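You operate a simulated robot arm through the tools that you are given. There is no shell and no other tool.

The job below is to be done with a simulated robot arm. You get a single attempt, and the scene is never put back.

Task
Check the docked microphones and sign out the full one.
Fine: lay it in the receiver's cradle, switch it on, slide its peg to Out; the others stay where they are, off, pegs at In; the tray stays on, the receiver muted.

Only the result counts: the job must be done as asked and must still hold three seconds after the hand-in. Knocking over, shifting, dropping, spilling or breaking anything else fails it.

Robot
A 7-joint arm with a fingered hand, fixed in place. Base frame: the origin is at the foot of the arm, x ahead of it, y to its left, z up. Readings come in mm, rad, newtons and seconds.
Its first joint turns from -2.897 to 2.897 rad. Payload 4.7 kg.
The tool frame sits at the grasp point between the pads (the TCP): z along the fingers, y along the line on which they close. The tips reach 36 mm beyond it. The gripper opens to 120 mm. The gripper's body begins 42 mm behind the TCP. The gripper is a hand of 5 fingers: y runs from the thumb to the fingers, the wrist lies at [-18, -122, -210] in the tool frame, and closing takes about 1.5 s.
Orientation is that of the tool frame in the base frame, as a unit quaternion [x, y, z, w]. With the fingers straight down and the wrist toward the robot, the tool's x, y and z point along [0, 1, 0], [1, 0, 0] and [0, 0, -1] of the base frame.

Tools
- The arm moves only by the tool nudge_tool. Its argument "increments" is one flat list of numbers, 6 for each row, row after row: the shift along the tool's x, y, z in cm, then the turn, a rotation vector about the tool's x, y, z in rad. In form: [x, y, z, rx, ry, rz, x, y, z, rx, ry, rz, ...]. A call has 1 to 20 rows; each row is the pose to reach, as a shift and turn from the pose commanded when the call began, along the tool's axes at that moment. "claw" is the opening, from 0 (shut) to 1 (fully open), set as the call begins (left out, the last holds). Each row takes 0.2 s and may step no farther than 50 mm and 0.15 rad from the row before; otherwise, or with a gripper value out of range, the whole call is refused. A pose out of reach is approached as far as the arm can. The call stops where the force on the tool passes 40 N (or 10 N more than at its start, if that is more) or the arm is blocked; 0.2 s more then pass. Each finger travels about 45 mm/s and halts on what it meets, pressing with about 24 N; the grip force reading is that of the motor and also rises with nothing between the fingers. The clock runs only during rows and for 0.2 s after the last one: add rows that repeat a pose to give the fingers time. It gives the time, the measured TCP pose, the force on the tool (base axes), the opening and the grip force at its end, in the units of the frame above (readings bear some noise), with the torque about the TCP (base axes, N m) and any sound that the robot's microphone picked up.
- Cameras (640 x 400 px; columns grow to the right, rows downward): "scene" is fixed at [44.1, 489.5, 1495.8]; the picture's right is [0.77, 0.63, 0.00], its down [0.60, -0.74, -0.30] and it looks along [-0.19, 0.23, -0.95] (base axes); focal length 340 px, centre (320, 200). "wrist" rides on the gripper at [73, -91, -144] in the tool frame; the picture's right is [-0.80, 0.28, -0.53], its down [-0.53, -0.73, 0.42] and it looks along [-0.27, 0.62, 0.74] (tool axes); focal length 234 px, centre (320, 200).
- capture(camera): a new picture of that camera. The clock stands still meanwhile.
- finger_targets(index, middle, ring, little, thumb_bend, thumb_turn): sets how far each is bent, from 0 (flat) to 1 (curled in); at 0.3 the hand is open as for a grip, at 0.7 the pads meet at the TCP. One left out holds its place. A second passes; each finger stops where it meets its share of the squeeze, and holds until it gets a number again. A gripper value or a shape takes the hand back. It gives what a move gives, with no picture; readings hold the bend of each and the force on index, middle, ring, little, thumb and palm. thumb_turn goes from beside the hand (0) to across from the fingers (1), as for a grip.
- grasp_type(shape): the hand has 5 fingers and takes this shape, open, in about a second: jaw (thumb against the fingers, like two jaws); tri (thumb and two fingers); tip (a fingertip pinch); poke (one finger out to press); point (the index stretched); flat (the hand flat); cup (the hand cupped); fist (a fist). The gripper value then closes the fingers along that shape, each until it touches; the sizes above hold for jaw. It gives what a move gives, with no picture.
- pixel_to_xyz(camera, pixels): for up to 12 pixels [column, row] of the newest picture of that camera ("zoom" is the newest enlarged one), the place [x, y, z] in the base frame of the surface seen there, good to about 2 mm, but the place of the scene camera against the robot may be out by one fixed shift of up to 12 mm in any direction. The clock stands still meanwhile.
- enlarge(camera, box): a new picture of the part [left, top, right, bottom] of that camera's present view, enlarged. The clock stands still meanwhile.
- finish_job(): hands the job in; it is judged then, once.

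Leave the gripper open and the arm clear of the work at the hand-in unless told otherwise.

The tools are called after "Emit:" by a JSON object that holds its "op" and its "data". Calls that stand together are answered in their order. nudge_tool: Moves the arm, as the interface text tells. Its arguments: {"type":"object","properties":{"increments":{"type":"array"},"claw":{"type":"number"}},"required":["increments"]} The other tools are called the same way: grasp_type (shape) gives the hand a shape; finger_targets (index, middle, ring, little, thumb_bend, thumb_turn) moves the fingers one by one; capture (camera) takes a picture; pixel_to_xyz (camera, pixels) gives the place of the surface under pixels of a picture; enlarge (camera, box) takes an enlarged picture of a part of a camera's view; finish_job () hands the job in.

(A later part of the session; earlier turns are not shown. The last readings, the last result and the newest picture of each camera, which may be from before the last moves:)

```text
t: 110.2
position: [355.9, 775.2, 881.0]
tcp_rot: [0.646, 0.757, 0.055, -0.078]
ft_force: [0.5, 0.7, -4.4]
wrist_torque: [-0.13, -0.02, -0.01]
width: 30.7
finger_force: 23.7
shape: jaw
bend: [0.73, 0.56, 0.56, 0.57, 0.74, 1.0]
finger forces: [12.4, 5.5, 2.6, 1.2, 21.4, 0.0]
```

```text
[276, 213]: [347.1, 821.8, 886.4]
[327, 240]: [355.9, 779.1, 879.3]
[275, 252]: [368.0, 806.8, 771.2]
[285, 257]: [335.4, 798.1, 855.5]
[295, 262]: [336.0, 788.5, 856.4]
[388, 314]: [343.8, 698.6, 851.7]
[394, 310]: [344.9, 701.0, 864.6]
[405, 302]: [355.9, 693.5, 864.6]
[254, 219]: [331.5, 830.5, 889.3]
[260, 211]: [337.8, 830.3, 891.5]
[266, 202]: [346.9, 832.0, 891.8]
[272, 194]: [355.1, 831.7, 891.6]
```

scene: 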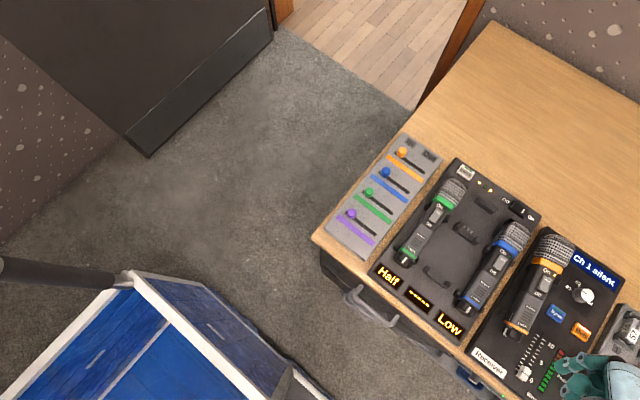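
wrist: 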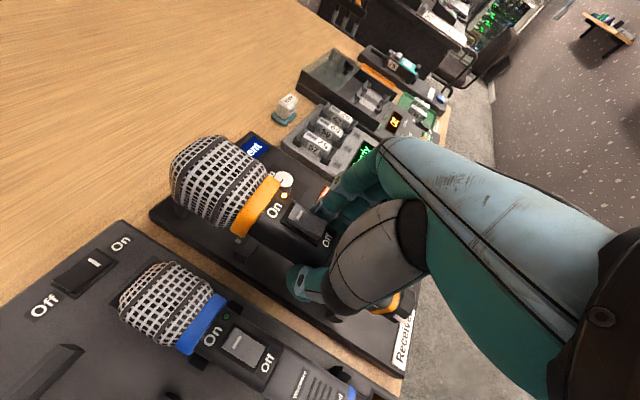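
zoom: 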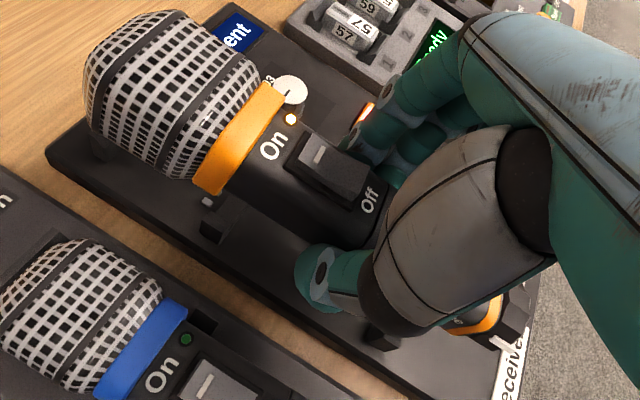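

Pitch is 9.7° and yaw about 5°. I level (ry −0.17, rz +0.095) and centre over the cradle.

Emit:
{"op": "nudge_tool", "data": {"increments": [0.25, 0.28, -0.06, 0, -0.043, 0.024, 0.5, 0.56, -0.12, 0, -0.085, 0.048, 0.74, 0.85, -0.18, 0, -0.128, 0.072, 0.98, 1.13, -0.24, 0, -0.17, 0.095, 0.98, 1.13, -0.24, 0, -0.17, 0.095]}}

Emit:
{"op": "capture", "data": {"camera": "wrist"}}

Emit:
{"op": "pixel_to_xyz", "data": {"camera": "wrist", "pixels": [[276, 213], [327, 240], [265, 248], [285, 257], [295, 262], [388, 315], [382, 315], [405, 303], [254, 219], [260, 211], [266, 202], [272, 194]]}}

Emit:
{"op": "enlarge", "data": {"camera": "wrist", "box": [160, 130, 440, 350]}}

```text
t: 111.4
position: [365.5, 786.7, 886.0]
tcp_rot: [0.685, 0.728, -0.003, -0.015]
ft_force: [0.0, -0.5, -4.3]
wrist_torque: [-0.07, 0.01, 0.01]
width: 30.9
finger_force: 24.4
shape: jaw
bend: [0.73, 0.56, 0.56, 0.57, 0.74, 1.0]
finger forces: [12.6, 5.2, 2.6, 1.1, 21.2, 0.0]
```

```text
taken
```

wrist: 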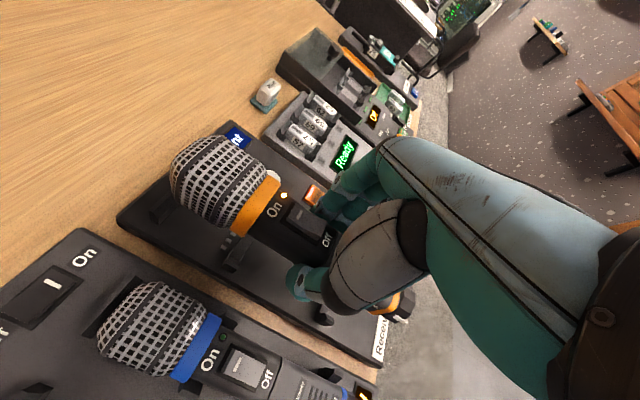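

```text
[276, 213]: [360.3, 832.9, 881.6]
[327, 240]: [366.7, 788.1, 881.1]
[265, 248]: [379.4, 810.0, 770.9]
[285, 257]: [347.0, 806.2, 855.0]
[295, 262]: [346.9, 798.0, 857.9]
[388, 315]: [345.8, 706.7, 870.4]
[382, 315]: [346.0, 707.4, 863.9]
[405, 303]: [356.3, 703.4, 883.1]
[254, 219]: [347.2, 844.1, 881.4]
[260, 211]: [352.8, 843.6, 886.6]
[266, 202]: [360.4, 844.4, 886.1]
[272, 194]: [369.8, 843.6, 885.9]
```

```text
1.82 times, centred on (300, 240) of wrist
```

zoom: 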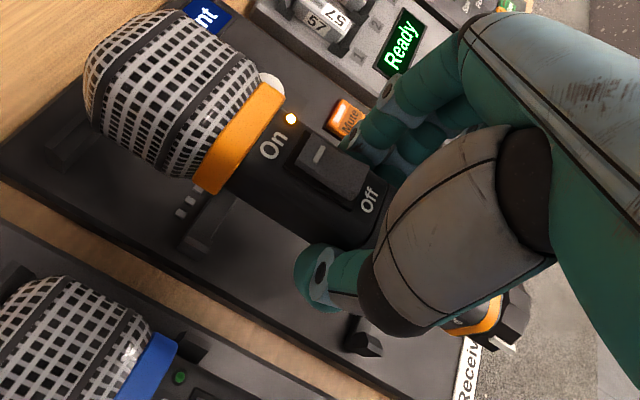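

Level and aligned, matching the last good placement. I lower into the cradle.

Emit:
{"op": "nudge_tool", "data": {"increments": [-0.03, 0.03, 2.0, 0, 0, 0, -0.07, 0.07, 4.0, 0, 0, 0, -0.1, 0.12, 6.0, 0, 0, 0, -0.11, 0.13, 6.4, 0, 0, 0, -0.115, 0.135, 6.6, 0, 0, 0]}}

Emit:
{"op": "capture", "data": {"camera": "wrist"}}

Emit:
{"op": "pixel_to_xyz", "data": {"camera": "wrist", "pixels": [[276, 213], [327, 240], [285, 257], [295, 262], [388, 315], [405, 303], [254, 219], [260, 211], [266, 202], [272, 194], [235, 185], [205, 175]]}}

```text
t: 112.6
position: [364.1, 786.2, 819.4]
tcp_rot: [0.684, 0.729, -0.004, -0.016]
ft_force: [1.5, 2.4, -2.8]
wrist_torque: [0.0, -0.09, 0.14]
width: 30.9
finger_force: 24.0
shape: jaw
bend: [0.73, 0.56, 0.56, 0.57, 0.74, 1.0]
finger forces: [12.5, 5.8, 3.1, 1.4, 21.6, 0.1]
```

```text
taken
```

wrist: 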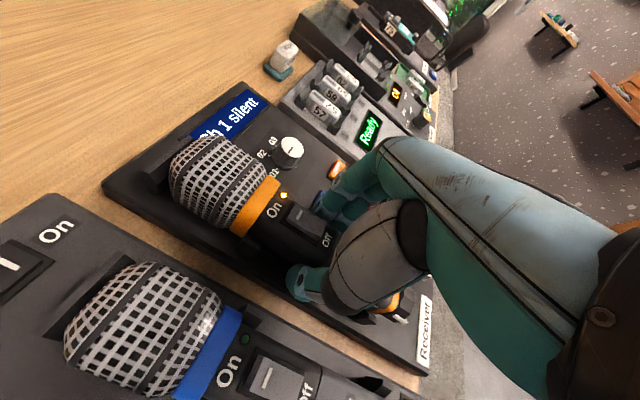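

```text
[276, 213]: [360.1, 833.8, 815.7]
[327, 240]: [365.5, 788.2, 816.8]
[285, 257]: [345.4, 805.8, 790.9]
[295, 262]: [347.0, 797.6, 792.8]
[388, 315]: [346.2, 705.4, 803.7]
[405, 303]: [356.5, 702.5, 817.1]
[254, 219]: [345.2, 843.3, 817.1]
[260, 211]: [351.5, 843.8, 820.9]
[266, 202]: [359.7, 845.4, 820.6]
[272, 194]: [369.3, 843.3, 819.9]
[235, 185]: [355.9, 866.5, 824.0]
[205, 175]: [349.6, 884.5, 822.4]
```

About 2 mm to go. I lower gently and release.

Emit:
{"op": "nudge_tool", "data": {"increments": [0, 0, 0.1, 0, 0, 0, 0, 0, 0.2, 0, 0, 0, 0, 0, 0.28, 0, 0, 0]}}

Emit:
{"op": "nudge_tool", "data": {"increments": [0, 0, 0, 0, 0, 0, 0, 0, 0, 0, 0, 0, 0, 0, 0, 0, 0, 0, 0, 0, 0, 0, 0, 0, 0, 0, 0, 0, 0, 0], "claw": 0.38}}

Emit:
{"op": "capture", "data": {"camera": "wrist"}}

Emit:
{"op": "pixel_to_xyz", "data": {"camera": "wrist", "pixels": [[276, 213], [327, 240], [285, 257], [295, 262], [388, 315], [405, 303], [254, 219], [260, 211], [266, 202], [272, 194], [235, 185], [205, 175]]}}

```text
t: 113.4
position: [364.9, 784.9, 817.5]
tcp_rot: [0.683, 0.73, -0.003, -0.017]
ft_force: [0.8, -1.1, 1.3]
wrist_torque: [-0.05, -0.1, 0.04]
width: 30.8
finger_force: 24.5
shape: jaw
bend: [0.74, 0.56, 0.56, 0.57, 0.74, 1.0]
finger forces: [12.9, 6.1, 2.9, 1.0, 21.8, 0.0]
```

```text
t: 114.6
position: [364.2, 785.2, 816.5]
tcp_rot: [0.684, 0.73, -0.004, -0.015]
ft_force: [0.4, 0.0, 0.2]
wrist_torque: [0.0, 0.01, 0.04]
width: 45.4
finger_force: 0.2
shape: jaw
bend: [0.74, 0.5, 0.48, 0.45, 0.73, 1.0]
finger forces: [0.0, 0.1, 0.0, 0.0, 0.0, 0.1]
```

```text
taken
```

wrist: 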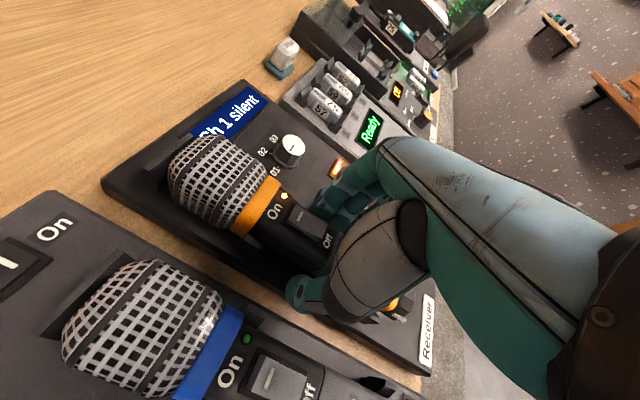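

```text
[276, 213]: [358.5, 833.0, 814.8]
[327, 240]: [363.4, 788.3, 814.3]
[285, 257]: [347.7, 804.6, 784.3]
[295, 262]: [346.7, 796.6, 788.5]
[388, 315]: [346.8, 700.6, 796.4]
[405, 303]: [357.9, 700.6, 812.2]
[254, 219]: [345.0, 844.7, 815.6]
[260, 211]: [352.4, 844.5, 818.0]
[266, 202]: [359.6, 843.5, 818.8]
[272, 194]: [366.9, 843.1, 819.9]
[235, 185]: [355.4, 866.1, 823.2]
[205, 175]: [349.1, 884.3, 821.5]
```

Seated again (814.8 / 814.3). I lift straight up clear of it.

Emit:
{"op": "nudge_tool", "data": {"increments": [0.02, -0.03, -1.0, 0, 0, 0, 0.04, -0.05, -2.0, 0, 0, 0, 0.07, -0.1, -4.0, 0, 0, 0, 0.12, -0.18, -7.0, 0, 0, 0, 0.2, -0.25, -11.0, 0, 0, 0]}}

Emit:
{"op": "capture", "data": {"camera": "wrist"}}

Emit:
{"op": "enlarge", "data": {"camera": "wrist", "box": [150, 150, 350, 350]}}

```text
t: 115.8
position: [365.9, 787.5, 925.9]
tcp_rot: [0.684, 0.729, -0.005, -0.015]
ft_force: [0.5, -0.2, -0.5]
wrist_torque: [-0.01, -0.03, 0.0]
width: 45.4
finger_force: 0.0
shape: jaw
bend: [0.74, 0.5, 0.48, 0.45, 0.73, 1.0]
finger forces: [0.1, 0.0, 0.0, 0.1, 0.1, 0.0]
```

```text
taken
```

wrist: 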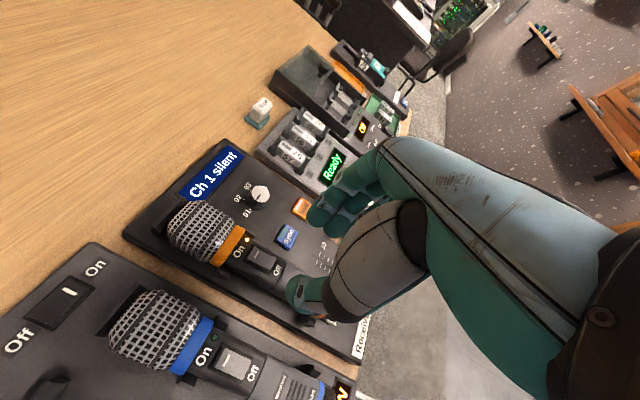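

```text
2.00 times, centred on (250, 250) of wrist
```

zoom: 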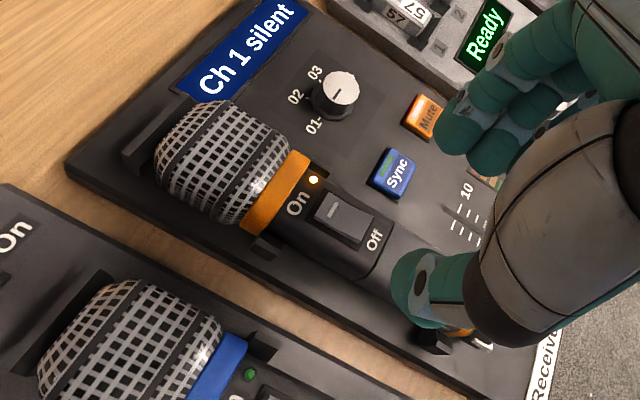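

The mic is on and seated. Thinking it over, my last push landed on the upper facet with little leverage (about 0.12 Nm), so the knob may still have travel. I'll try once more, with the tip placed precisely on the ridge and forces kept under about 20 N. First I look at the pointer after re-seating.

Emit:
{"op": "grasp_type", "data": {"shape": "poke"}}

Emit:
{"op": "finger_targets", "data": {"index": 0.7, "middle": 1.0, "ring": 1.0, "little": 1.0}}

Emit:
{"op": "nudge_tool", "data": {"increments": [-4, 0.5, 0, 0, 0, 0, -8, 1.0, 0.5, 0, 0, 0, -11.0, 2.0, 2.0, 0, 0, 0, -11.0, 2.0, 3.5, 0, 0, 0]}}

Emit:
{"op": "capture", "data": {"camera": "wrist"}}

Emit:
{"op": "enlarge", "data": {"camera": "wrist", "box": [200, 210, 300, 310]}}

```text
t: 116.7
position: [366.4, 787.9, 925.1]
tcp_rot: [0.684, 0.729, -0.004, -0.015]
ft_force: [0.2, 0.2, 0.1]
wrist_torque: [-0.01, 0.0, 0.0]
width: 0.0
finger_force: 0.1
shape: poke
bend: [0.7, 0.7, 0.99, 0.99, 1.0, 1.0]
finger forces: [0.0, 0.1, 0.0, 0.1, 0.1, 0.0]
```

```text
t: 117.7
position: [365.9, 787.5, 925.4]
tcp_rot: [0.684, 0.729, -0.004, -0.015]
ft_force: [0.1, 0.0, 0.3]
wrist_torque: [-0.01, 0.02, 0.01]
width: 39.8
finger_force: 0.0
shape: fingers
bend: [0.7, 1.0, 1.0, 1.0, 1.0, 1.0]
finger forces: [0.0, 0.0, 0.0, 0.0, 0.0, 0.0]
```

```text
t: 118.7
position: [390.9, 679.2, 889.8]
tcp_rot: [0.684, 0.729, -0.004, -0.015]
ft_force: [-0.7, -0.4, 0.0]
wrist_torque: [0.0, 0.01, 0.01]
width: 40.1
finger_force: 0.0
shape: fingers
bend: [0.7, 1.0, 1.0, 1.0, 1.0, 1.0]
finger forces: [0.0, 0.0, 0.0, 0.0, 0.1, 0.0]
```

```text
taken
```

wrist: 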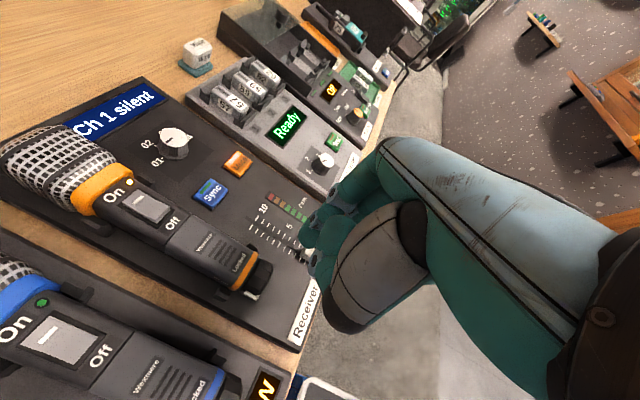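

```text
4.00 times, centred on (250, 260) of wrist
```

zoom: 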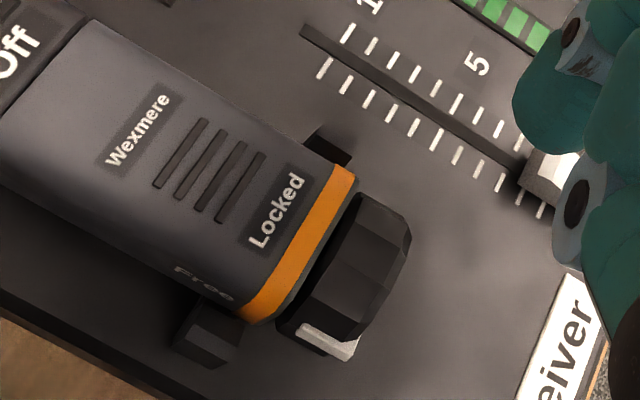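

The pointer is still at about 62°. I yaw back to tool y = +y and hover with the tip centred directly above the ridge's upper edge (x ≈ 347.5).

Emit:
{"op": "nudge_tool", "data": {"increments": [0.14, -0.31, -0.02, 0, 0, -0.1373, 0.28, -0.63, -0.04, 0, 0, -0.2745, 0.42, -0.94, -0.06, 0, 0, -0.4118, 0.56, -1.25, -0.08, 0, 0, -0.5491, 0.7, -1.57, -0.1, 0, 0, -0.6864, 0.84, -1.88, -0.12, 0, 0, -0.8236, 0.98, -2.2, -0.14, 0, 0, -0.9609, 1.12, -2.5, -0.16, 0, 0, -1.0982, 1.26, -2.82, -0.17, 0, 0, -1.2355, 1.4, -3.14, -0.18, 0, 0, -1.3727, 1.54, -3.45, -0.19, 0, 0, -1.51]}}

Emit:
{"op": "capture", "data": {"camera": "wrist"}}

Emit:
{"op": "pixel_to_xyz", "data": {"camera": "wrist", "pixels": [[303, 243], [307, 247], [300, 238], [285, 260], [288, 255], [290, 250]]}}

Emit:
{"op": "enlarge", "data": {"camera": "wrist", "box": [250, 210, 350, 310]}}

```text
t: 121.1
position: [355.9, 691.1, 892.6]
tcp_rot: [-0.001, 1.0, 0.009, -0.014]
ft_force: [0.3, 0.5, 0.6]
wrist_torque: [0.0, 0.0, -0.02]
width: 40.1
finger_force: 0.1
shape: fingers
bend: [0.7, 1.0, 1.0, 1.0, 1.0, 1.0]
finger forces: [0.0, 0.1, 0.1, 0.0, 0.0, 0.0]
```

```text
taken
```

wrist: 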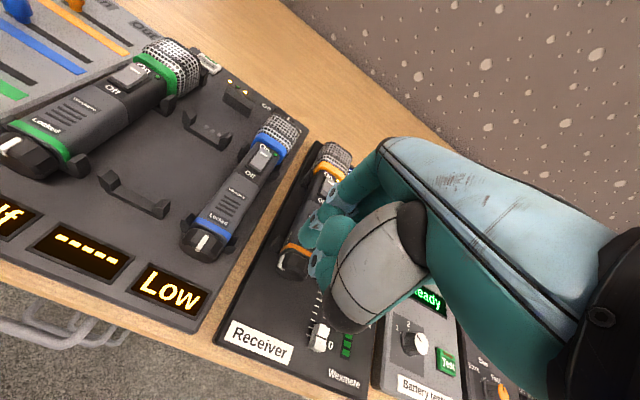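

```text
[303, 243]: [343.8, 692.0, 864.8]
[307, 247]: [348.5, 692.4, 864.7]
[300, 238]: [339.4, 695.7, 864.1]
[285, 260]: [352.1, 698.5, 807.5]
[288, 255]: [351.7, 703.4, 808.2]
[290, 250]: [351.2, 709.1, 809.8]
```

```text
4.00 times, centred on (300, 260) of wrist
```

zoom: 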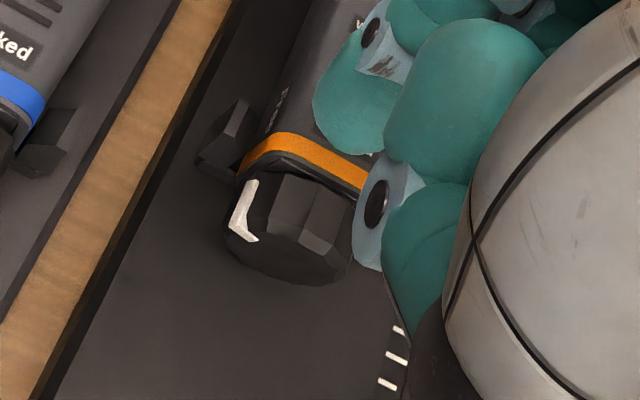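

I get the ridge's exact position from this view.

Emit:
{"op": "pixel_to_xyz", "data": {"camera": "wrist", "pixels": [[282, 258], [281, 261], [280, 264], [283, 256], [279, 266], [282, 268], [284, 270], [300, 262], [310, 258], [276, 270]]}}

```text
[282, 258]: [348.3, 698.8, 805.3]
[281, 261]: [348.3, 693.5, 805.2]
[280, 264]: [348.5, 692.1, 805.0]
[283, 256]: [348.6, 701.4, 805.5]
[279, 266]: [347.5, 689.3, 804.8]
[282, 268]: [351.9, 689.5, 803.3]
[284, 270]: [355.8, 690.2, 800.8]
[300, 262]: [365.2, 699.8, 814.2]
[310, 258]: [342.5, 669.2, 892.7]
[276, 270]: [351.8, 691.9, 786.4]
```

The fingertip is broad (20 mm), and previously its right edge rested on the cap's top. I'll place it 6.5 mm further left so that its right part bears only on the ridge, and descend to just above.

Emit:
{"op": "nudge_tool", "data": {"increments": [0.3, 0.02, 1.5, 0, 0, 0, 0.53, 0.03, 3.0, 0, 0, 0, 0.53, 0.03, 4.22, 0, 0, 0, 0.53, 0.03, 4.22, 0, 0, 0]}}

Emit:
{"op": "capture", "data": {"camera": "wrist"}}

Emit:
{"op": "enlarge", "data": {"camera": "wrist", "box": [270, 210, 350, 290]}}

Emit:
{"op": "enlarge", "data": {"camera": "scene", "box": [480, 280, 560, 360]}}

Emit:
{"op": "pixel_to_xyz", "data": {"camera": "wrist", "pixels": [[303, 243], [307, 247], [311, 246], [300, 238], [314, 247], [302, 253], [306, 258], [310, 256]]}}

```text
t: 122.1
position: [350.3, 693.3, 849.0]
tcp_rot: [-0.003, 1.0, 0.007, -0.013]
ft_force: [0.1, 0.0, -0.5]
wrist_torque: [0.01, 0.0, 0.05]
width: 40.0
finger_force: 0.2
shape: fingers
bend: [0.7, 1.0, 1.0, 1.0, 1.0, 1.0]
finger forces: [0.0, 0.0, 0.0, 0.1, 0.0, 0.0]
```

```text
taken
```

wrist: 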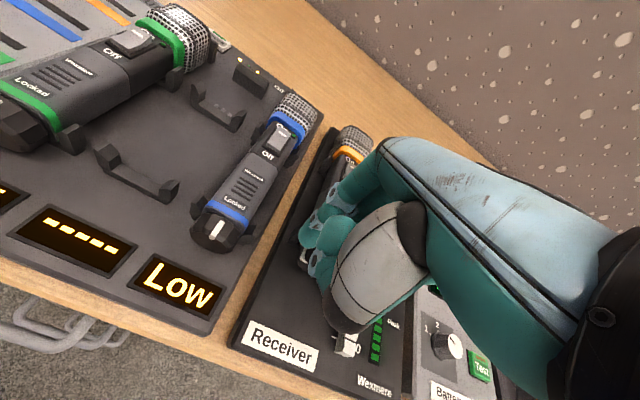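

```text
5.00 times, centred on (310, 250) of wrist
```

zoom: 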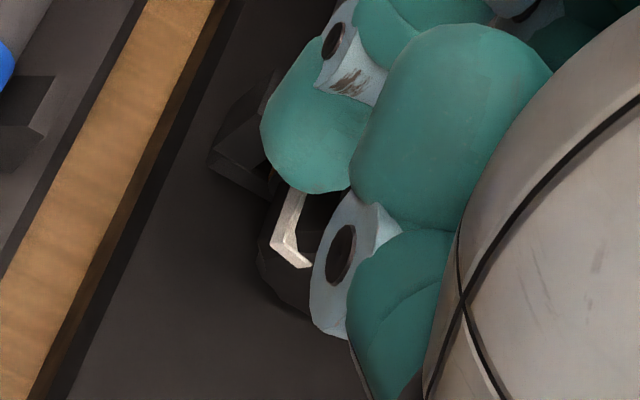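

```text
5.00 times, centred on (520, 320) of scene
```

zoom: 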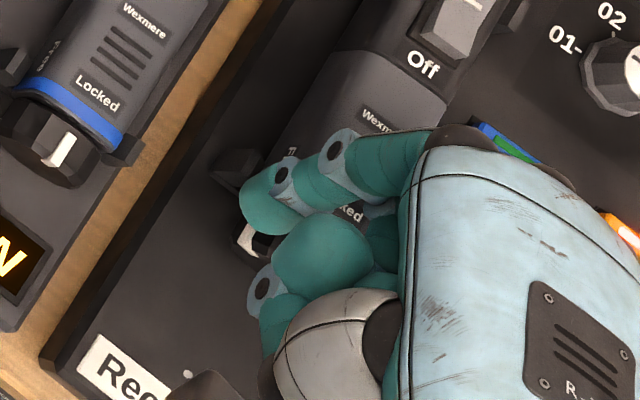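

```text
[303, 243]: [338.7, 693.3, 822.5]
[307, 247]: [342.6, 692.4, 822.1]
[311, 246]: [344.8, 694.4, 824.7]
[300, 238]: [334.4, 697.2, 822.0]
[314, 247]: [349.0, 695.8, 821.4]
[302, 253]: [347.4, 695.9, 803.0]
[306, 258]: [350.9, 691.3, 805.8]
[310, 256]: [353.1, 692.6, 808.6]
```

The tip now spans x ≈ 334–351 with the ridge below its right part. I descend in 1–2 mm steps, checking force.

Emit:
{"op": "nudge_tool", "data": {"increments": [0, 0, 0.25, 0, 0, 0, 0, 0, 0.5, 0, 0, 0]}}

Emit:
{"op": "nudge_tool", "data": {"increments": [0, 0, 0.1, 0, 0, 0, 0, 0, 0.1, 0, 0, 0]}}

Emit:
{"op": "nudge_tool", "data": {"increments": [0, 0, 0.1, 0, 0, 0, 0, 0, 0.1, 0, 0, 0]}}

```text
t: 122.7
position: [350.0, 693.6, 844.7]
tcp_rot: [-0.001, 1.0, 0.009, -0.013]
ft_force: [0.5, 0.5, 0.6]
wrist_torque: [-0.03, -0.01, 0.0]
width: 40.4
finger_force: 0.1
shape: fingers
bend: [0.7, 1.0, 1.0, 1.0, 1.0, 1.0]
finger forces: [0.0, 0.0, 0.1, 0.0, 0.0, 0.0]
```

```text
t: 123.3
position: [349.9, 694.2, 843.5]
tcp_rot: [0.0, 1.0, 0.008, -0.013]
ft_force: [-0.8, 0.7, 0.5]
wrist_torque: [-0.02, -0.03, -0.02]
width: 40.1
finger_force: 0.1
shape: fingers
bend: [0.7, 1.0, 1.0, 1.0, 1.0, 1.0]
finger forces: [0.0, 0.0, 0.0, 0.0, 0.0, 0.1]
```

```text
t: 123.9
position: [349.4, 692.7, 844.0]
tcp_rot: [-0.001, 1.0, 0.008, -0.014]
ft_force: [-0.8, -0.4, -0.3]
wrist_torque: [0.0, -0.01, -0.01]
width: 40.1
finger_force: 0.0
shape: fingers
bend: [0.7, 1.0, 1.0, 1.0, 1.0, 1.0]
finger forces: [0.0, 0.0, 0.0, 0.2, 0.0, 0.0]
```

No contact yet (TCP z ≈ 843). I continue down in 1 mm steps.

Emit:
{"op": "nudge_tool", "data": {"increments": [0, 0, 0.1, 0, 0, 0, 0, 0, 0.1, 0, 0, 0]}}

Emit:
{"op": "nudge_tool", "data": {"increments": [0, 0, 0.1, 0, 0, 0, 0, 0, 0.1, 0, 0, 0]}}

Emit:
{"op": "nudge_tool", "data": {"increments": [0, 0, 0.1, 0, 0, 0, 0, 0, 0.1, 0, 0, 0]}}

```text
t: 124.5
position: [348.4, 693.7, 842.6]
tcp_rot: [-0.002, 1.0, 0.007, -0.013]
ft_force: [-0.3, -0.5, -0.7]
wrist_torque: [0.0, 0.02, 0.0]
width: 40.1
finger_force: 0.1
shape: fingers
bend: [0.7, 1.0, 1.0, 1.0, 1.0, 1.0]
finger forces: [0.1, 0.0, 0.1, 0.0, 0.1, 0.1]
```

```text
t: 125.1
position: [348.6, 691.9, 840.8]
tcp_rot: [-0.001, 1.0, 0.008, -0.014]
ft_force: [1.0, -0.4, 0.1]
wrist_torque: [0.0, -0.02, 0.0]
width: 39.9
finger_force: 0.1
shape: fingers
bend: [0.7, 1.0, 1.0, 1.0, 1.0, 1.0]
finger forces: [0.1, 0.1, 0.1, 0.0, 0.0, 0.0]
```

```text
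t: 125.7
position: [349.3, 692.1, 841.0]
tcp_rot: [-0.001, 1.0, 0.008, -0.013]
ft_force: [-0.2, 0.7, -0.2]
wrist_torque: [0.0, -0.02, -0.02]
width: 40.0
finger_force: 0.0
shape: fingers
bend: [0.7, 1.0, 1.0, 1.0, 1.0, 1.0]
finger forces: [0.0, 0.1, 0.2, 0.0, 0.1, 0.0]
```

Still free. I continue.

Emit:
{"op": "nudge_tool", "data": {"increments": [0, 0, 0.1, 0, 0, 0, 0, 0, 0.2, 0, 0, 0]}}

Emit:
{"op": "nudge_tool", "data": {"increments": [0, 0, 0.1, 0, 0, 0, 0, 0, 0.1, 0, 0, 0]}}

Emit:
{"op": "nudge_tool", "data": {"increments": [0, 0, 0.1, 0, 0, 0, 0, 0, 0.1, 0, 0, 0]}}

Emit:
{"op": "enlarge", "data": {"camera": "scene", "box": [480, 230, 600, 350]}}

Emit:
{"op": "enlarge", "data": {"camera": "wrist", "box": [270, 210, 350, 290]}}

```text
t: 126.3
position: [350.0, 692.9, 837.9]
tcp_rot: [-0.002, 1.0, 0.009, -0.013]
ft_force: [-1.0, -0.5, 1.5]
wrist_torque: [-0.01, 0.01, 0.01]
width: 40.1
finger_force: 0.6
shape: fingers
bend: [0.7, 1.0, 1.0, 1.0, 1.0, 1.0]
finger forces: [0.9, 0.0, 0.0, 0.1, 0.0, 0.0]
```

```text
t: 126.9
position: [349.5, 692.8, 837.0]
tcp_rot: [-0.002, 1.0, 0.009, -0.013]
ft_force: [-0.1, -0.7, 1.8]
wrist_torque: [0.01, 0.02, 0.02]
width: 40.0
finger_force: 0.5
shape: fingers
bend: [0.7, 1.0, 1.0, 1.0, 1.0, 1.0]
finger forces: [1.0, 0.0, 0.1, 0.0, 0.1, 0.0]
```

```text
t: 127.5
position: [348.9, 693.7, 836.8]
tcp_rot: [-0.002, 1.0, 0.008, -0.013]
ft_force: [-1.7, -0.4, 2.2]
wrist_torque: [-0.02, 0.05, 0.03]
width: 39.3
finger_force: 1.2
shape: fingers
bend: [0.7, 1.0, 1.0, 1.0, 1.0, 1.0]
finger forces: [2.4, 0.1, 0.0, 0.1, 0.0, 0.1]
```

```text
3.33 times, centred on (540, 290) of scene
```

zoom: 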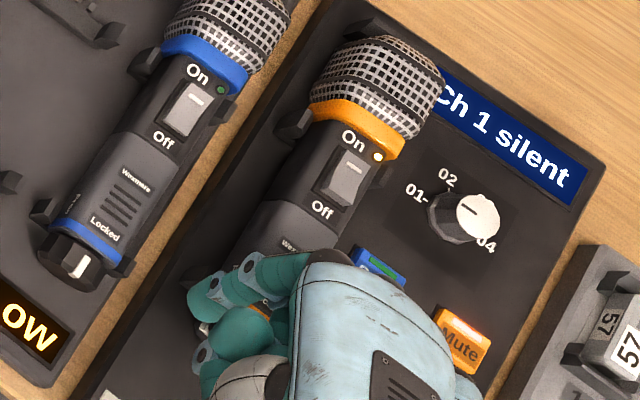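

```text
5.00 times, centred on (310, 250) of wrist
```

zoom: 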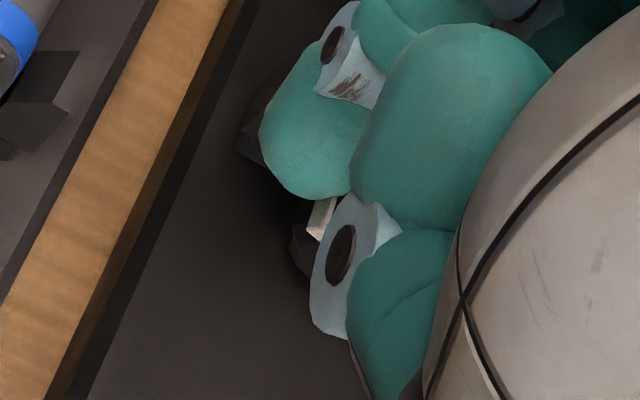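

Light contact (2 N), mic still seated. I press on in 1 mm steps.

Emit:
{"op": "nudge_tool", "data": {"increments": [0, 0, 0.1, 0, 0, 0, 0, 0, 0.1, 0, 0, 0]}}

Emit:
{"op": "nudge_tool", "data": {"increments": [0, 0, 0.1, 0, 0, 0, 0, 0, 0.1, 0, 0, 0]}}

Emit:
{"op": "nudge_tool", "data": {"increments": [0, 0, 0.1, 0, 0, 0, 0, 0, 0.1, 0, 0, 0]}}

Emit:
{"op": "enlarge", "data": {"camera": "scene", "box": [480, 230, 600, 350]}}

```text
t: 128.1
position: [349.3, 693.4, 835.1]
tcp_rot: [-0.002, 1.0, 0.007, -0.013]
ft_force: [-0.7, -1.1, 1.0]
wrist_torque: [0.02, -0.01, 0.05]
width: 39.6
finger_force: 0.3
shape: fingers
bend: [0.7, 1.0, 1.0, 1.0, 1.0, 1.0]
finger forces: [1.4, 0.1, 0.0, 0.0, 0.1, 0.1]
```

```text
t: 128.7
position: [349.2, 693.3, 834.4]
tcp_rot: [-0.003, 1.0, 0.008, -0.014]
ft_force: [-1.5, -0.6, 0.8]
wrist_torque: [-0.02, 0.03, 0.05]
width: 39.4
finger_force: 0.8
shape: fingers
bend: [0.7, 1.0, 1.0, 1.0, 1.0, 1.0]
finger forces: [2.1, 0.0, 0.1, 0.0, 0.0, 0.0]
```

```text
t: 129.3
position: [349.5, 693.0, 833.3]
tcp_rot: [-0.002, 1.0, 0.008, -0.013]
ft_force: [-0.2, -0.4, 1.7]
wrist_torque: [0.02, 0.03, 0.0]
width: 39.5
finger_force: 0.3
shape: fingers
bend: [0.7, 1.0, 1.0, 1.0, 1.0, 1.0]
finger forces: [1.3, 0.1, 0.0, 0.0, 0.1, 0.0]
```

```text
3.33 times, centred on (540, 290) of scene
```

zoom: 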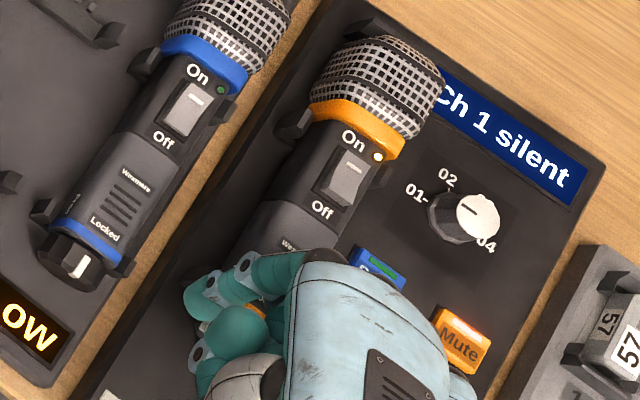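

Forces stay low. I move left, then up, to see whether the ridge came along.

Emit:
{"op": "nudge_tool", "data": {"increments": [0.5, -0.1, 0, 0, 0, 0, 1.2, -0.5, 0, 0, 0, 0, 1.2, -1.0, -2.0, 0, 0, 0, 1.2, -1.5, -4.5, 0, 0, 0]}}

Emit:
{"op": "capture", "data": {"camera": "scene"}}

Emit:
{"op": "enlarge", "data": {"camera": "scene", "box": [480, 280, 560, 360]}}

Emit:
{"op": "capture", "data": {"camera": "wrist"}}

Emit:
{"op": "enlarge", "data": {"camera": "wrist", "box": [260, 210, 360, 310]}}

```text
t: 130.3
position: [337.3, 675.7, 878.0]
tcp_rot: [-0.001, 1.0, 0.007, -0.014]
ft_force: [-0.2, -0.1, -0.5]
wrist_torque: [0.02, 0.03, 0.01]
width: 40.4
finger_force: 0.1
shape: fingers
bend: [0.7, 1.0, 1.0, 1.0, 1.0, 1.0]
finger forces: [0.0, 0.0, 0.0, 0.0, 0.1, 0.0]
```

```text
taken
```

scene: 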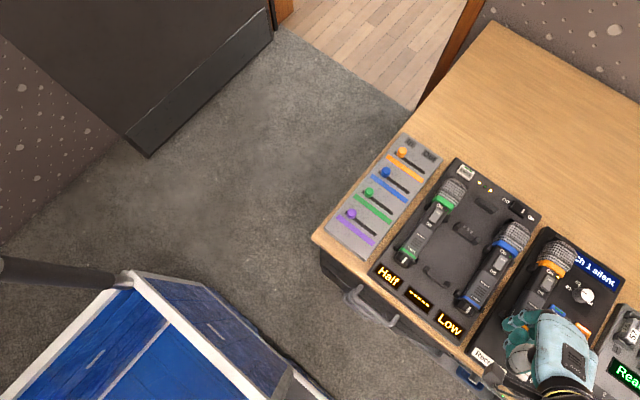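

```text
5.00 times, centred on (520, 320) of scene
```

zoom: 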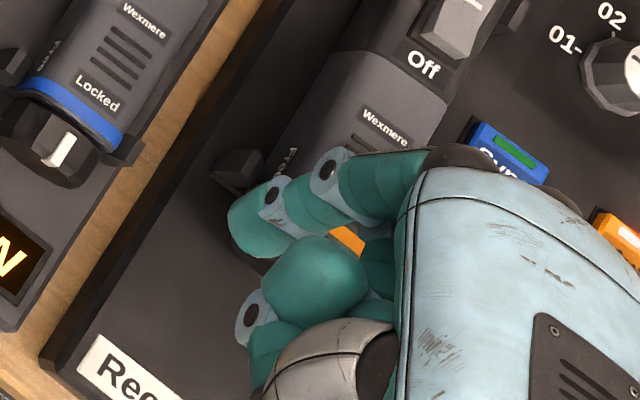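

```text
taken
```

wrist: 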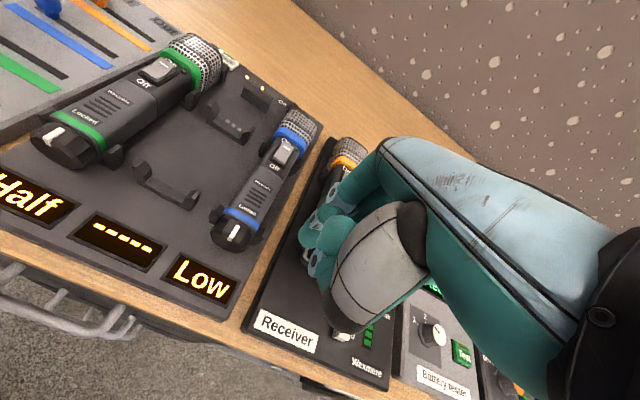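

```text
4.00 times, centred on (310, 260) of wrist
```

zoom: 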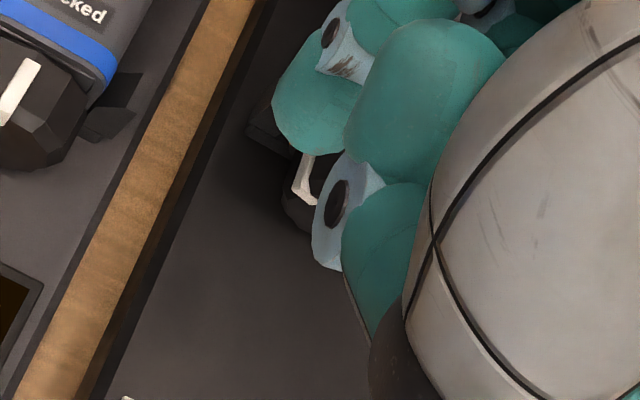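

I shift the hand right to uncover the cap.

Emit:
{"op": "nudge_tool", "data": {"increments": [-3.0, -0.5, -1.5, 0, 0, 0, -6.5, -0.5, -3.0, 0, 0, 0, -9.0, -0.5, -3.5, 0, 0, 0]}}

Emit:
{"op": "capture", "data": {"camera": "wrist"}}

Emit:
{"op": "enlarge", "data": {"camera": "wrist", "box": [210, 180, 300, 270]}}

Emit:
{"op": "capture", "data": {"camera": "scene"}}

Emit:
{"op": "enlarge", "data": {"camera": "scene", "box": [490, 290, 550, 350]}}

```text
t: 131.1
position: [428.4, 673.1, 911.9]
tcp_rot: [-0.002, 1.0, 0.009, -0.014]
ft_force: [-0.6, 0.3, -0.9]
wrist_torque: [-0.02, 0.04, -0.03]
width: 39.8
finger_force: 0.1
shape: fingers
bend: [0.7, 1.0, 1.0, 1.0, 1.0, 1.0]
finger forces: [0.1, 0.0, 0.0, 0.0, 0.0, 0.0]
```

```text
taken
```

wrist: 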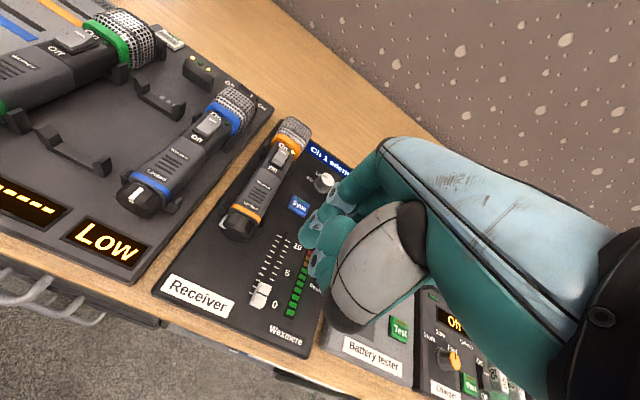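

```text
4.44 times, centred on (255, 225) of wrist
```

zoom: 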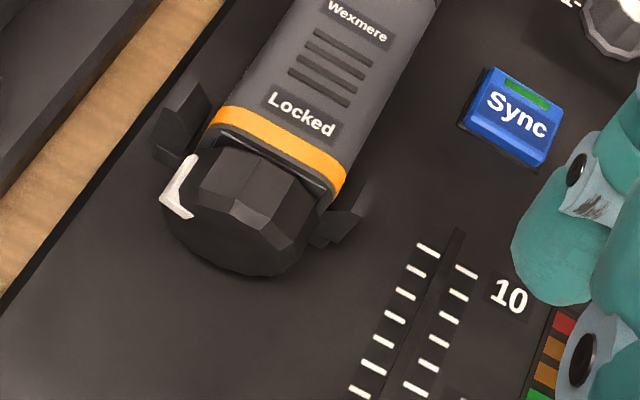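

```text
taken
```

scene: 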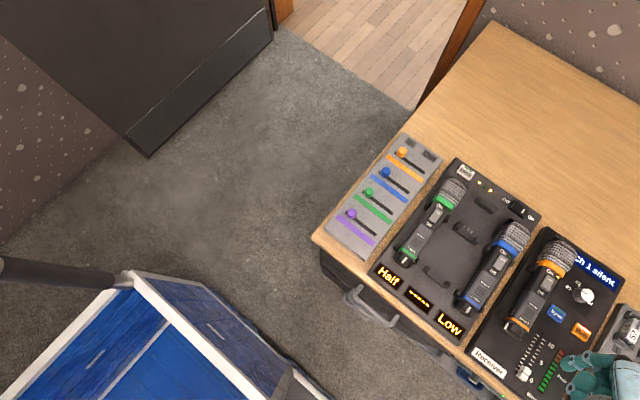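

```text
6.67 times, centred on (520, 320) of scene
```

zoom: 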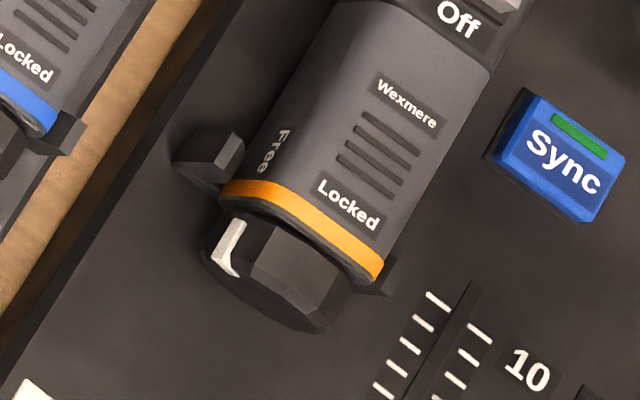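

Still seated; the pointer may have moved a few degrees. I measure it again.

Emit:
{"op": "pixel_to_xyz", "data": {"camera": "wrist", "pixels": [[224, 220], [223, 223], [225, 218], [221, 226], [223, 228], [225, 229], [222, 225], [238, 226], [250, 230]]}}

Emit:
{"op": "enlarge", "data": {"camera": "wrist", "box": [210, 200, 250, 240]}}

```text
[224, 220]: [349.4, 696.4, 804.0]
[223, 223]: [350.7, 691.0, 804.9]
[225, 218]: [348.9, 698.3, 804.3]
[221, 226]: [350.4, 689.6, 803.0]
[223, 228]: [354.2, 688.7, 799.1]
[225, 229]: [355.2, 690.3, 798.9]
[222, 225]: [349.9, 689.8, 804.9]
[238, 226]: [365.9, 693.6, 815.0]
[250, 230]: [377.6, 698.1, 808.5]
```

```text
10.00 times, centred on (230, 220) of wrist
```

zoom: 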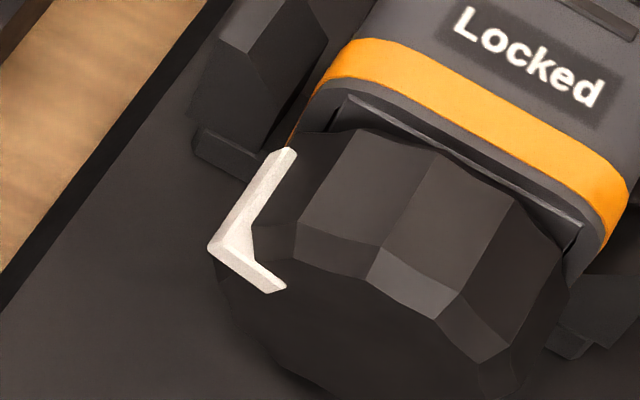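

The pointer is unchanged at about 63°. The dock released the mic exactly when the knob reached here, so "Free" (the dock lock) is satisfied and the switch is On. I'll leave it there. Next is the orange peg: I move over to the peg panel and look.

Emit:
{"op": "nudge_tool", "data": {"increments": [3.9, 0.5, -0.5, 0, 0, 0, 7.8, 1.0, -1.0, 0, 0, 0, 11.7, 2.0, -1.0, 0, 0, 0, 15.6, 3.0, -1.0, 0, 0, 0, 19.5, 4.0, -1.0, 0, 0, 0, 23.4, 5.0, -1.0, 0, 0, 0, 27.3, 6.0, -1.0, 0, 0, 0, 31.2, 7.0, -1.0, 0, 0, 0, 35.1, 8.5, -1.0, 0, 0, 0, 39.0, 9.5, -1.0, 0, 0, 0, 42.8, 10.7, -1.0, 0, 0, 0]}}

Emit:
{"op": "capture", "data": {"camera": "wrist"}}

Emit:
{"op": "capture", "data": {"camera": "scene"}}

Emit:
{"op": "enlarge", "data": {"camera": "scene", "box": [480, 220, 620, 350]}}

```text
t: 133.5
position: [1.3, 780.1, 935.4]
tcp_rot: [-0.001, 1.0, 0.008, -0.013]
ft_force: [0.2, -0.1, -0.2]
wrist_torque: [-0.02, 0.04, -0.02]
width: 39.8
finger_force: 0.0
shape: fingers
bend: [0.7, 1.0, 1.0, 1.0, 1.0, 1.0]
finger forces: [0.0, 0.1, 0.0, 0.0, 0.1, 0.0]
```

```text
taken
```

wrist: 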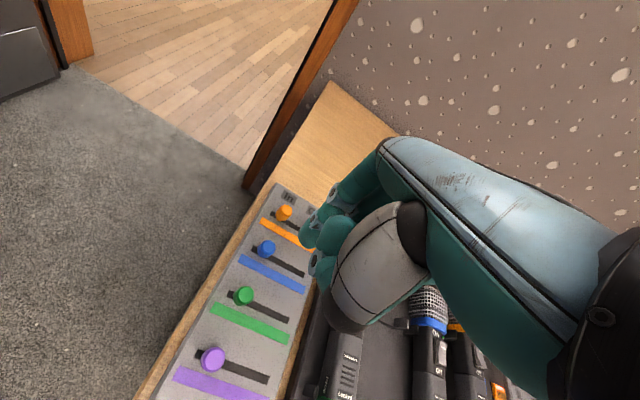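

```text
taken
```

scene: 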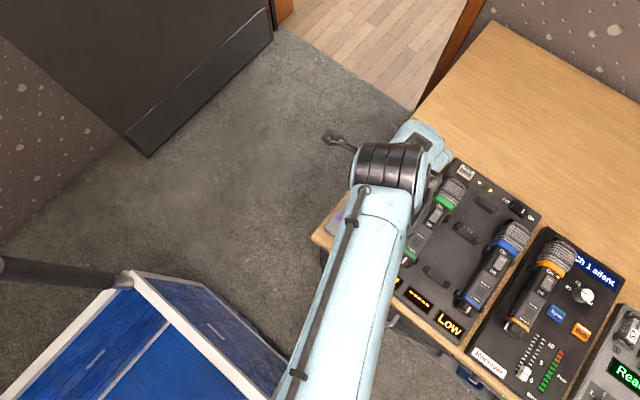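

```text
3.08 times, centred on (550, 285) of scene
```

zoom: 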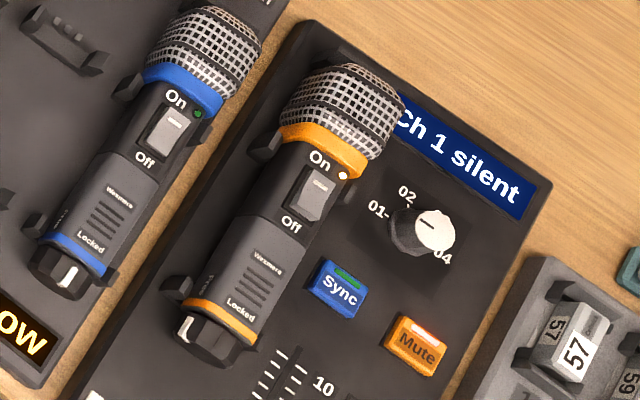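

The mic is well seated in the cradle, Mute lit. Now I measure the orange peg and its slot from the wrist camera.

Emit:
{"op": "enlarge", "data": {"camera": "wrist", "box": [220, 170, 330, 290]}}

Emit:
{"op": "pixel_to_xyz", "data": {"camera": "wrist", "pixels": [[284, 211], [284, 217], [285, 221], [292, 219], [300, 223], [276, 217], [263, 247], [267, 252], [285, 262], [300, 273], [270, 200], [243, 295]]}}

```text
3.33 times, centred on (275, 230) of wrist
```

zoom: 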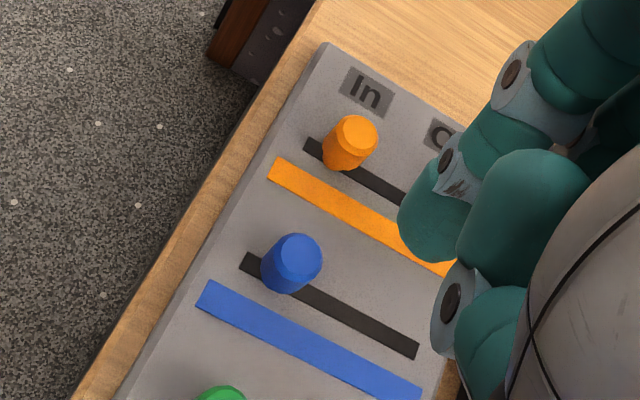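

```text
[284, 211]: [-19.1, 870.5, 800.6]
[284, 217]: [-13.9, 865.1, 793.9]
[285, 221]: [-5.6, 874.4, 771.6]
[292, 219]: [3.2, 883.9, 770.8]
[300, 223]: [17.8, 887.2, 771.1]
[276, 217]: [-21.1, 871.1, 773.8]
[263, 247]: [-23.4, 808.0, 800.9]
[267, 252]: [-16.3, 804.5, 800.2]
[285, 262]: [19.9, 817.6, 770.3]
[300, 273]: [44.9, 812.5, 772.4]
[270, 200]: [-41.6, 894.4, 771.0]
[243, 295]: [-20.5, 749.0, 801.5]
```

The orange peg stands at (−18.5, 868), top z 801, panel z 771; its slot runs toward +x to about 45. I move the fingertip to its left side, first above.

Emit:
{"op": "nudge_tool", "data": {"increments": [1.1, 2.9, 0.0, 0, 0, 0, 2.2, 5.6, 0.5, 0, 0, 0, 3.1, 8.13, 2.0, 0, 0, 0, 3.1, 8.13, 5.0, 0, 0, 0, 3.1, 8.13, 6.7, 0, 0, 0, 3.1, 8.13, 6.7, 0, 0, 0]}}

Emit:
{"op": "capture", "data": {"camera": "wrist"}}

Emit:
{"op": "enlarge", "data": {"camera": "wrist", "box": [250, 180, 360, 290]}}

```text
t: 134.9
position: [-29.7, 859.1, 867.9]
tcp_rot: [-0.002, 1.0, 0.009, -0.013]
ft_force: [-0.1, -0.9, 0.1]
wrist_torque: [0.01, -0.03, -0.05]
width: 40.3
finger_force: 0.3
shape: fingers
bend: [0.7, 1.0, 1.0, 1.0, 1.0, 1.0]
finger forces: [0.0, 0.1, 0.0, 0.1, 0.0, 0.0]
```

```text
taken
```

wrist: 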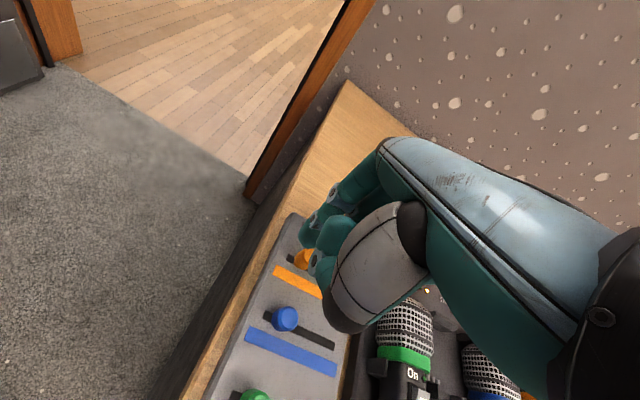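

```text
3.64 times, centred on (305, 235) of wrist
```

zoom: 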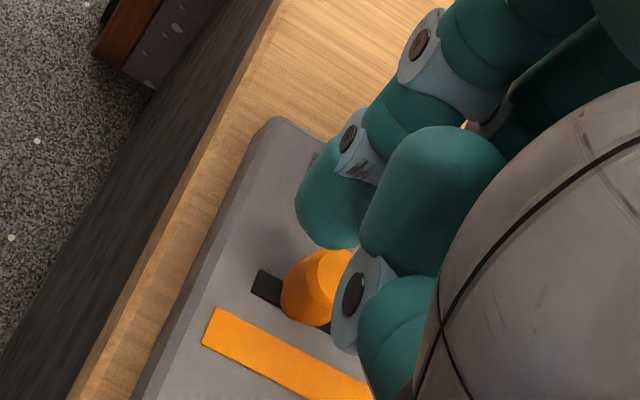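

I check where the fingertip is relative to the peg.

Emit:
{"op": "pixel_to_xyz", "data": {"camera": "wrist", "pixels": [[303, 243], [307, 247], [299, 238], [311, 246], [305, 252], [303, 258], [308, 250], [298, 258], [289, 256]]}}

```text
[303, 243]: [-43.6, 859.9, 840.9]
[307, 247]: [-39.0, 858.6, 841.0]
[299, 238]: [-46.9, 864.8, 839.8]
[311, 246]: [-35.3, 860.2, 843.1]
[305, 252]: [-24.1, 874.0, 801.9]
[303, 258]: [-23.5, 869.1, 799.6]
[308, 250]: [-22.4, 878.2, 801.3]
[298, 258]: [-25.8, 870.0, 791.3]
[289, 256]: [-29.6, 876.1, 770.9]
```

The peg's centre is about (−17, 872) and the tip is 4 mm clear on its left. I shift 6 mm in +y and descend beside it to 5 mm above the panel.

Emit:
{"op": "nudge_tool", "data": {"increments": [0.2, 0.64, 0, 0, 0, 0, 0.15, 0.6, 2.0, 0, 0, 0, 0.1, 0.57, 4.0, 0, 0, 0, 0.05, 0.55, 5.3, 0, 0, 0, 0.05, 0.55, 5.5, 0, 0, 0]}}

Emit:
{"op": "capture", "data": {"camera": "wrist"}}

Emit:
{"op": "enlarge", "data": {"camera": "wrist", "box": [250, 180, 360, 290]}}

Emit:
{"op": "pixel_to_xyz", "data": {"camera": "wrist", "pixels": [[303, 243], [307, 247], [299, 238], [311, 248], [314, 250], [318, 256], [322, 262]]}}

```text
t: 136.1
position: [-34.2, 866.1, 814.4]
tcp_rot: [-0.001, 1.0, 0.008, -0.012]
ft_force: [0.0, 0.6, 0.1]
wrist_torque: [0.0, -0.03, -0.02]
width: 40.1
finger_force: 0.0
shape: fingers
bend: [0.7, 1.0, 1.0, 1.0, 1.0, 1.0]
finger forces: [0.1, 0.0, 0.0, 0.1, 0.1, 0.0]
```

```text
taken
```

wrist: 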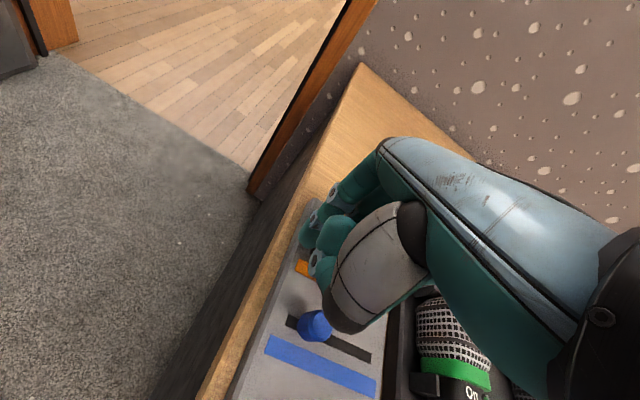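

```text
3.64 times, centred on (305, 235) of wrist
```

zoom: 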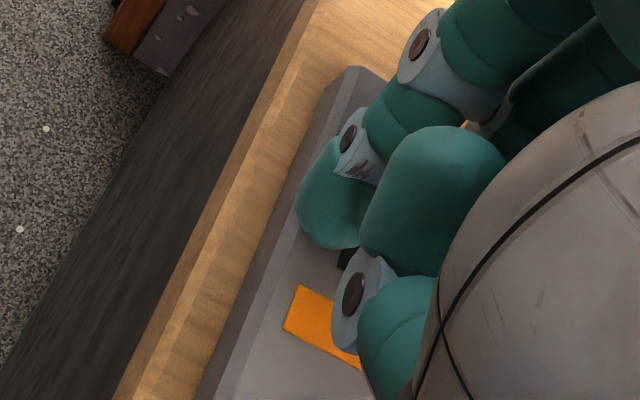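

```text
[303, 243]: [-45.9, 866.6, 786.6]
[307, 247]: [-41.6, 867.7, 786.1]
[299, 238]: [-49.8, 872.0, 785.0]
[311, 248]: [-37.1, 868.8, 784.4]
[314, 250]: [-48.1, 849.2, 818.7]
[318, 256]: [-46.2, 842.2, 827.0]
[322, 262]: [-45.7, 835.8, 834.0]
```

The finger is beside the peg at z ≈ 779. I push in +x in 4 mm rows.

Emit:
{"op": "nudge_tool", "data": {"increments": [-0.4, 0, -0.01, 0, 0, 0, -0.8, 0, -0.02, 0, 0, 0, -1.2, 0, -0.03, 0, 0, 0, -1.6, 0, -0.04, 0, 0, 0, -2.0, 0, -0.05, 0, 0, 0, -2.4, 0, -0.06, 0, 0, 0, -2.8, 0, -0.07, 0, 0, 0, -3.2, 0, -0.08, 0, 0, 0]}}

Emit:
{"op": "capture", "data": {"camera": "wrist"}}

Emit:
{"op": "enlarge", "data": {"camera": "wrist", "box": [250, 180, 380, 310]}}

```text
t: 137.9
position: [-1.9, 865.5, 814.8]
tcp_rot: [-0.001, 1.0, 0.008, -0.013]
ft_force: [0.0, 0.0, 0.6]
wrist_torque: [0.01, 0.01, 0.01]
width: 39.9
finger_force: 0.2
shape: fingers
bend: [0.7, 1.0, 1.0, 1.0, 1.0, 1.0]
finger forces: [0.2, 0.1, 0.1, 0.0, 0.0, 0.1]
```

```text
taken
```

wrist: 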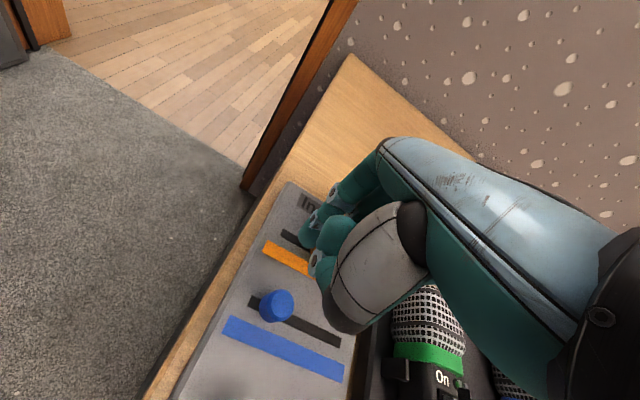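

```text
3.08 times, centred on (315, 245) of wrist
```

zoom: 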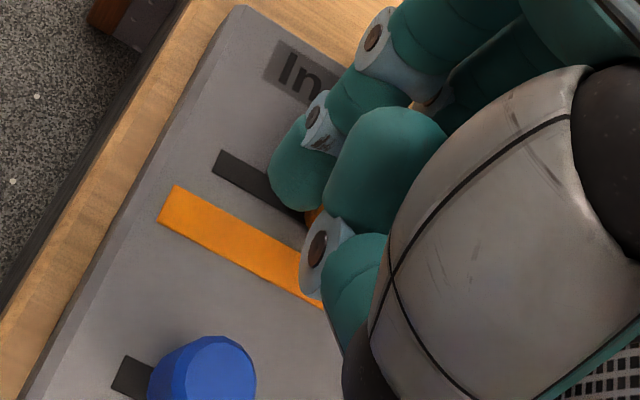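

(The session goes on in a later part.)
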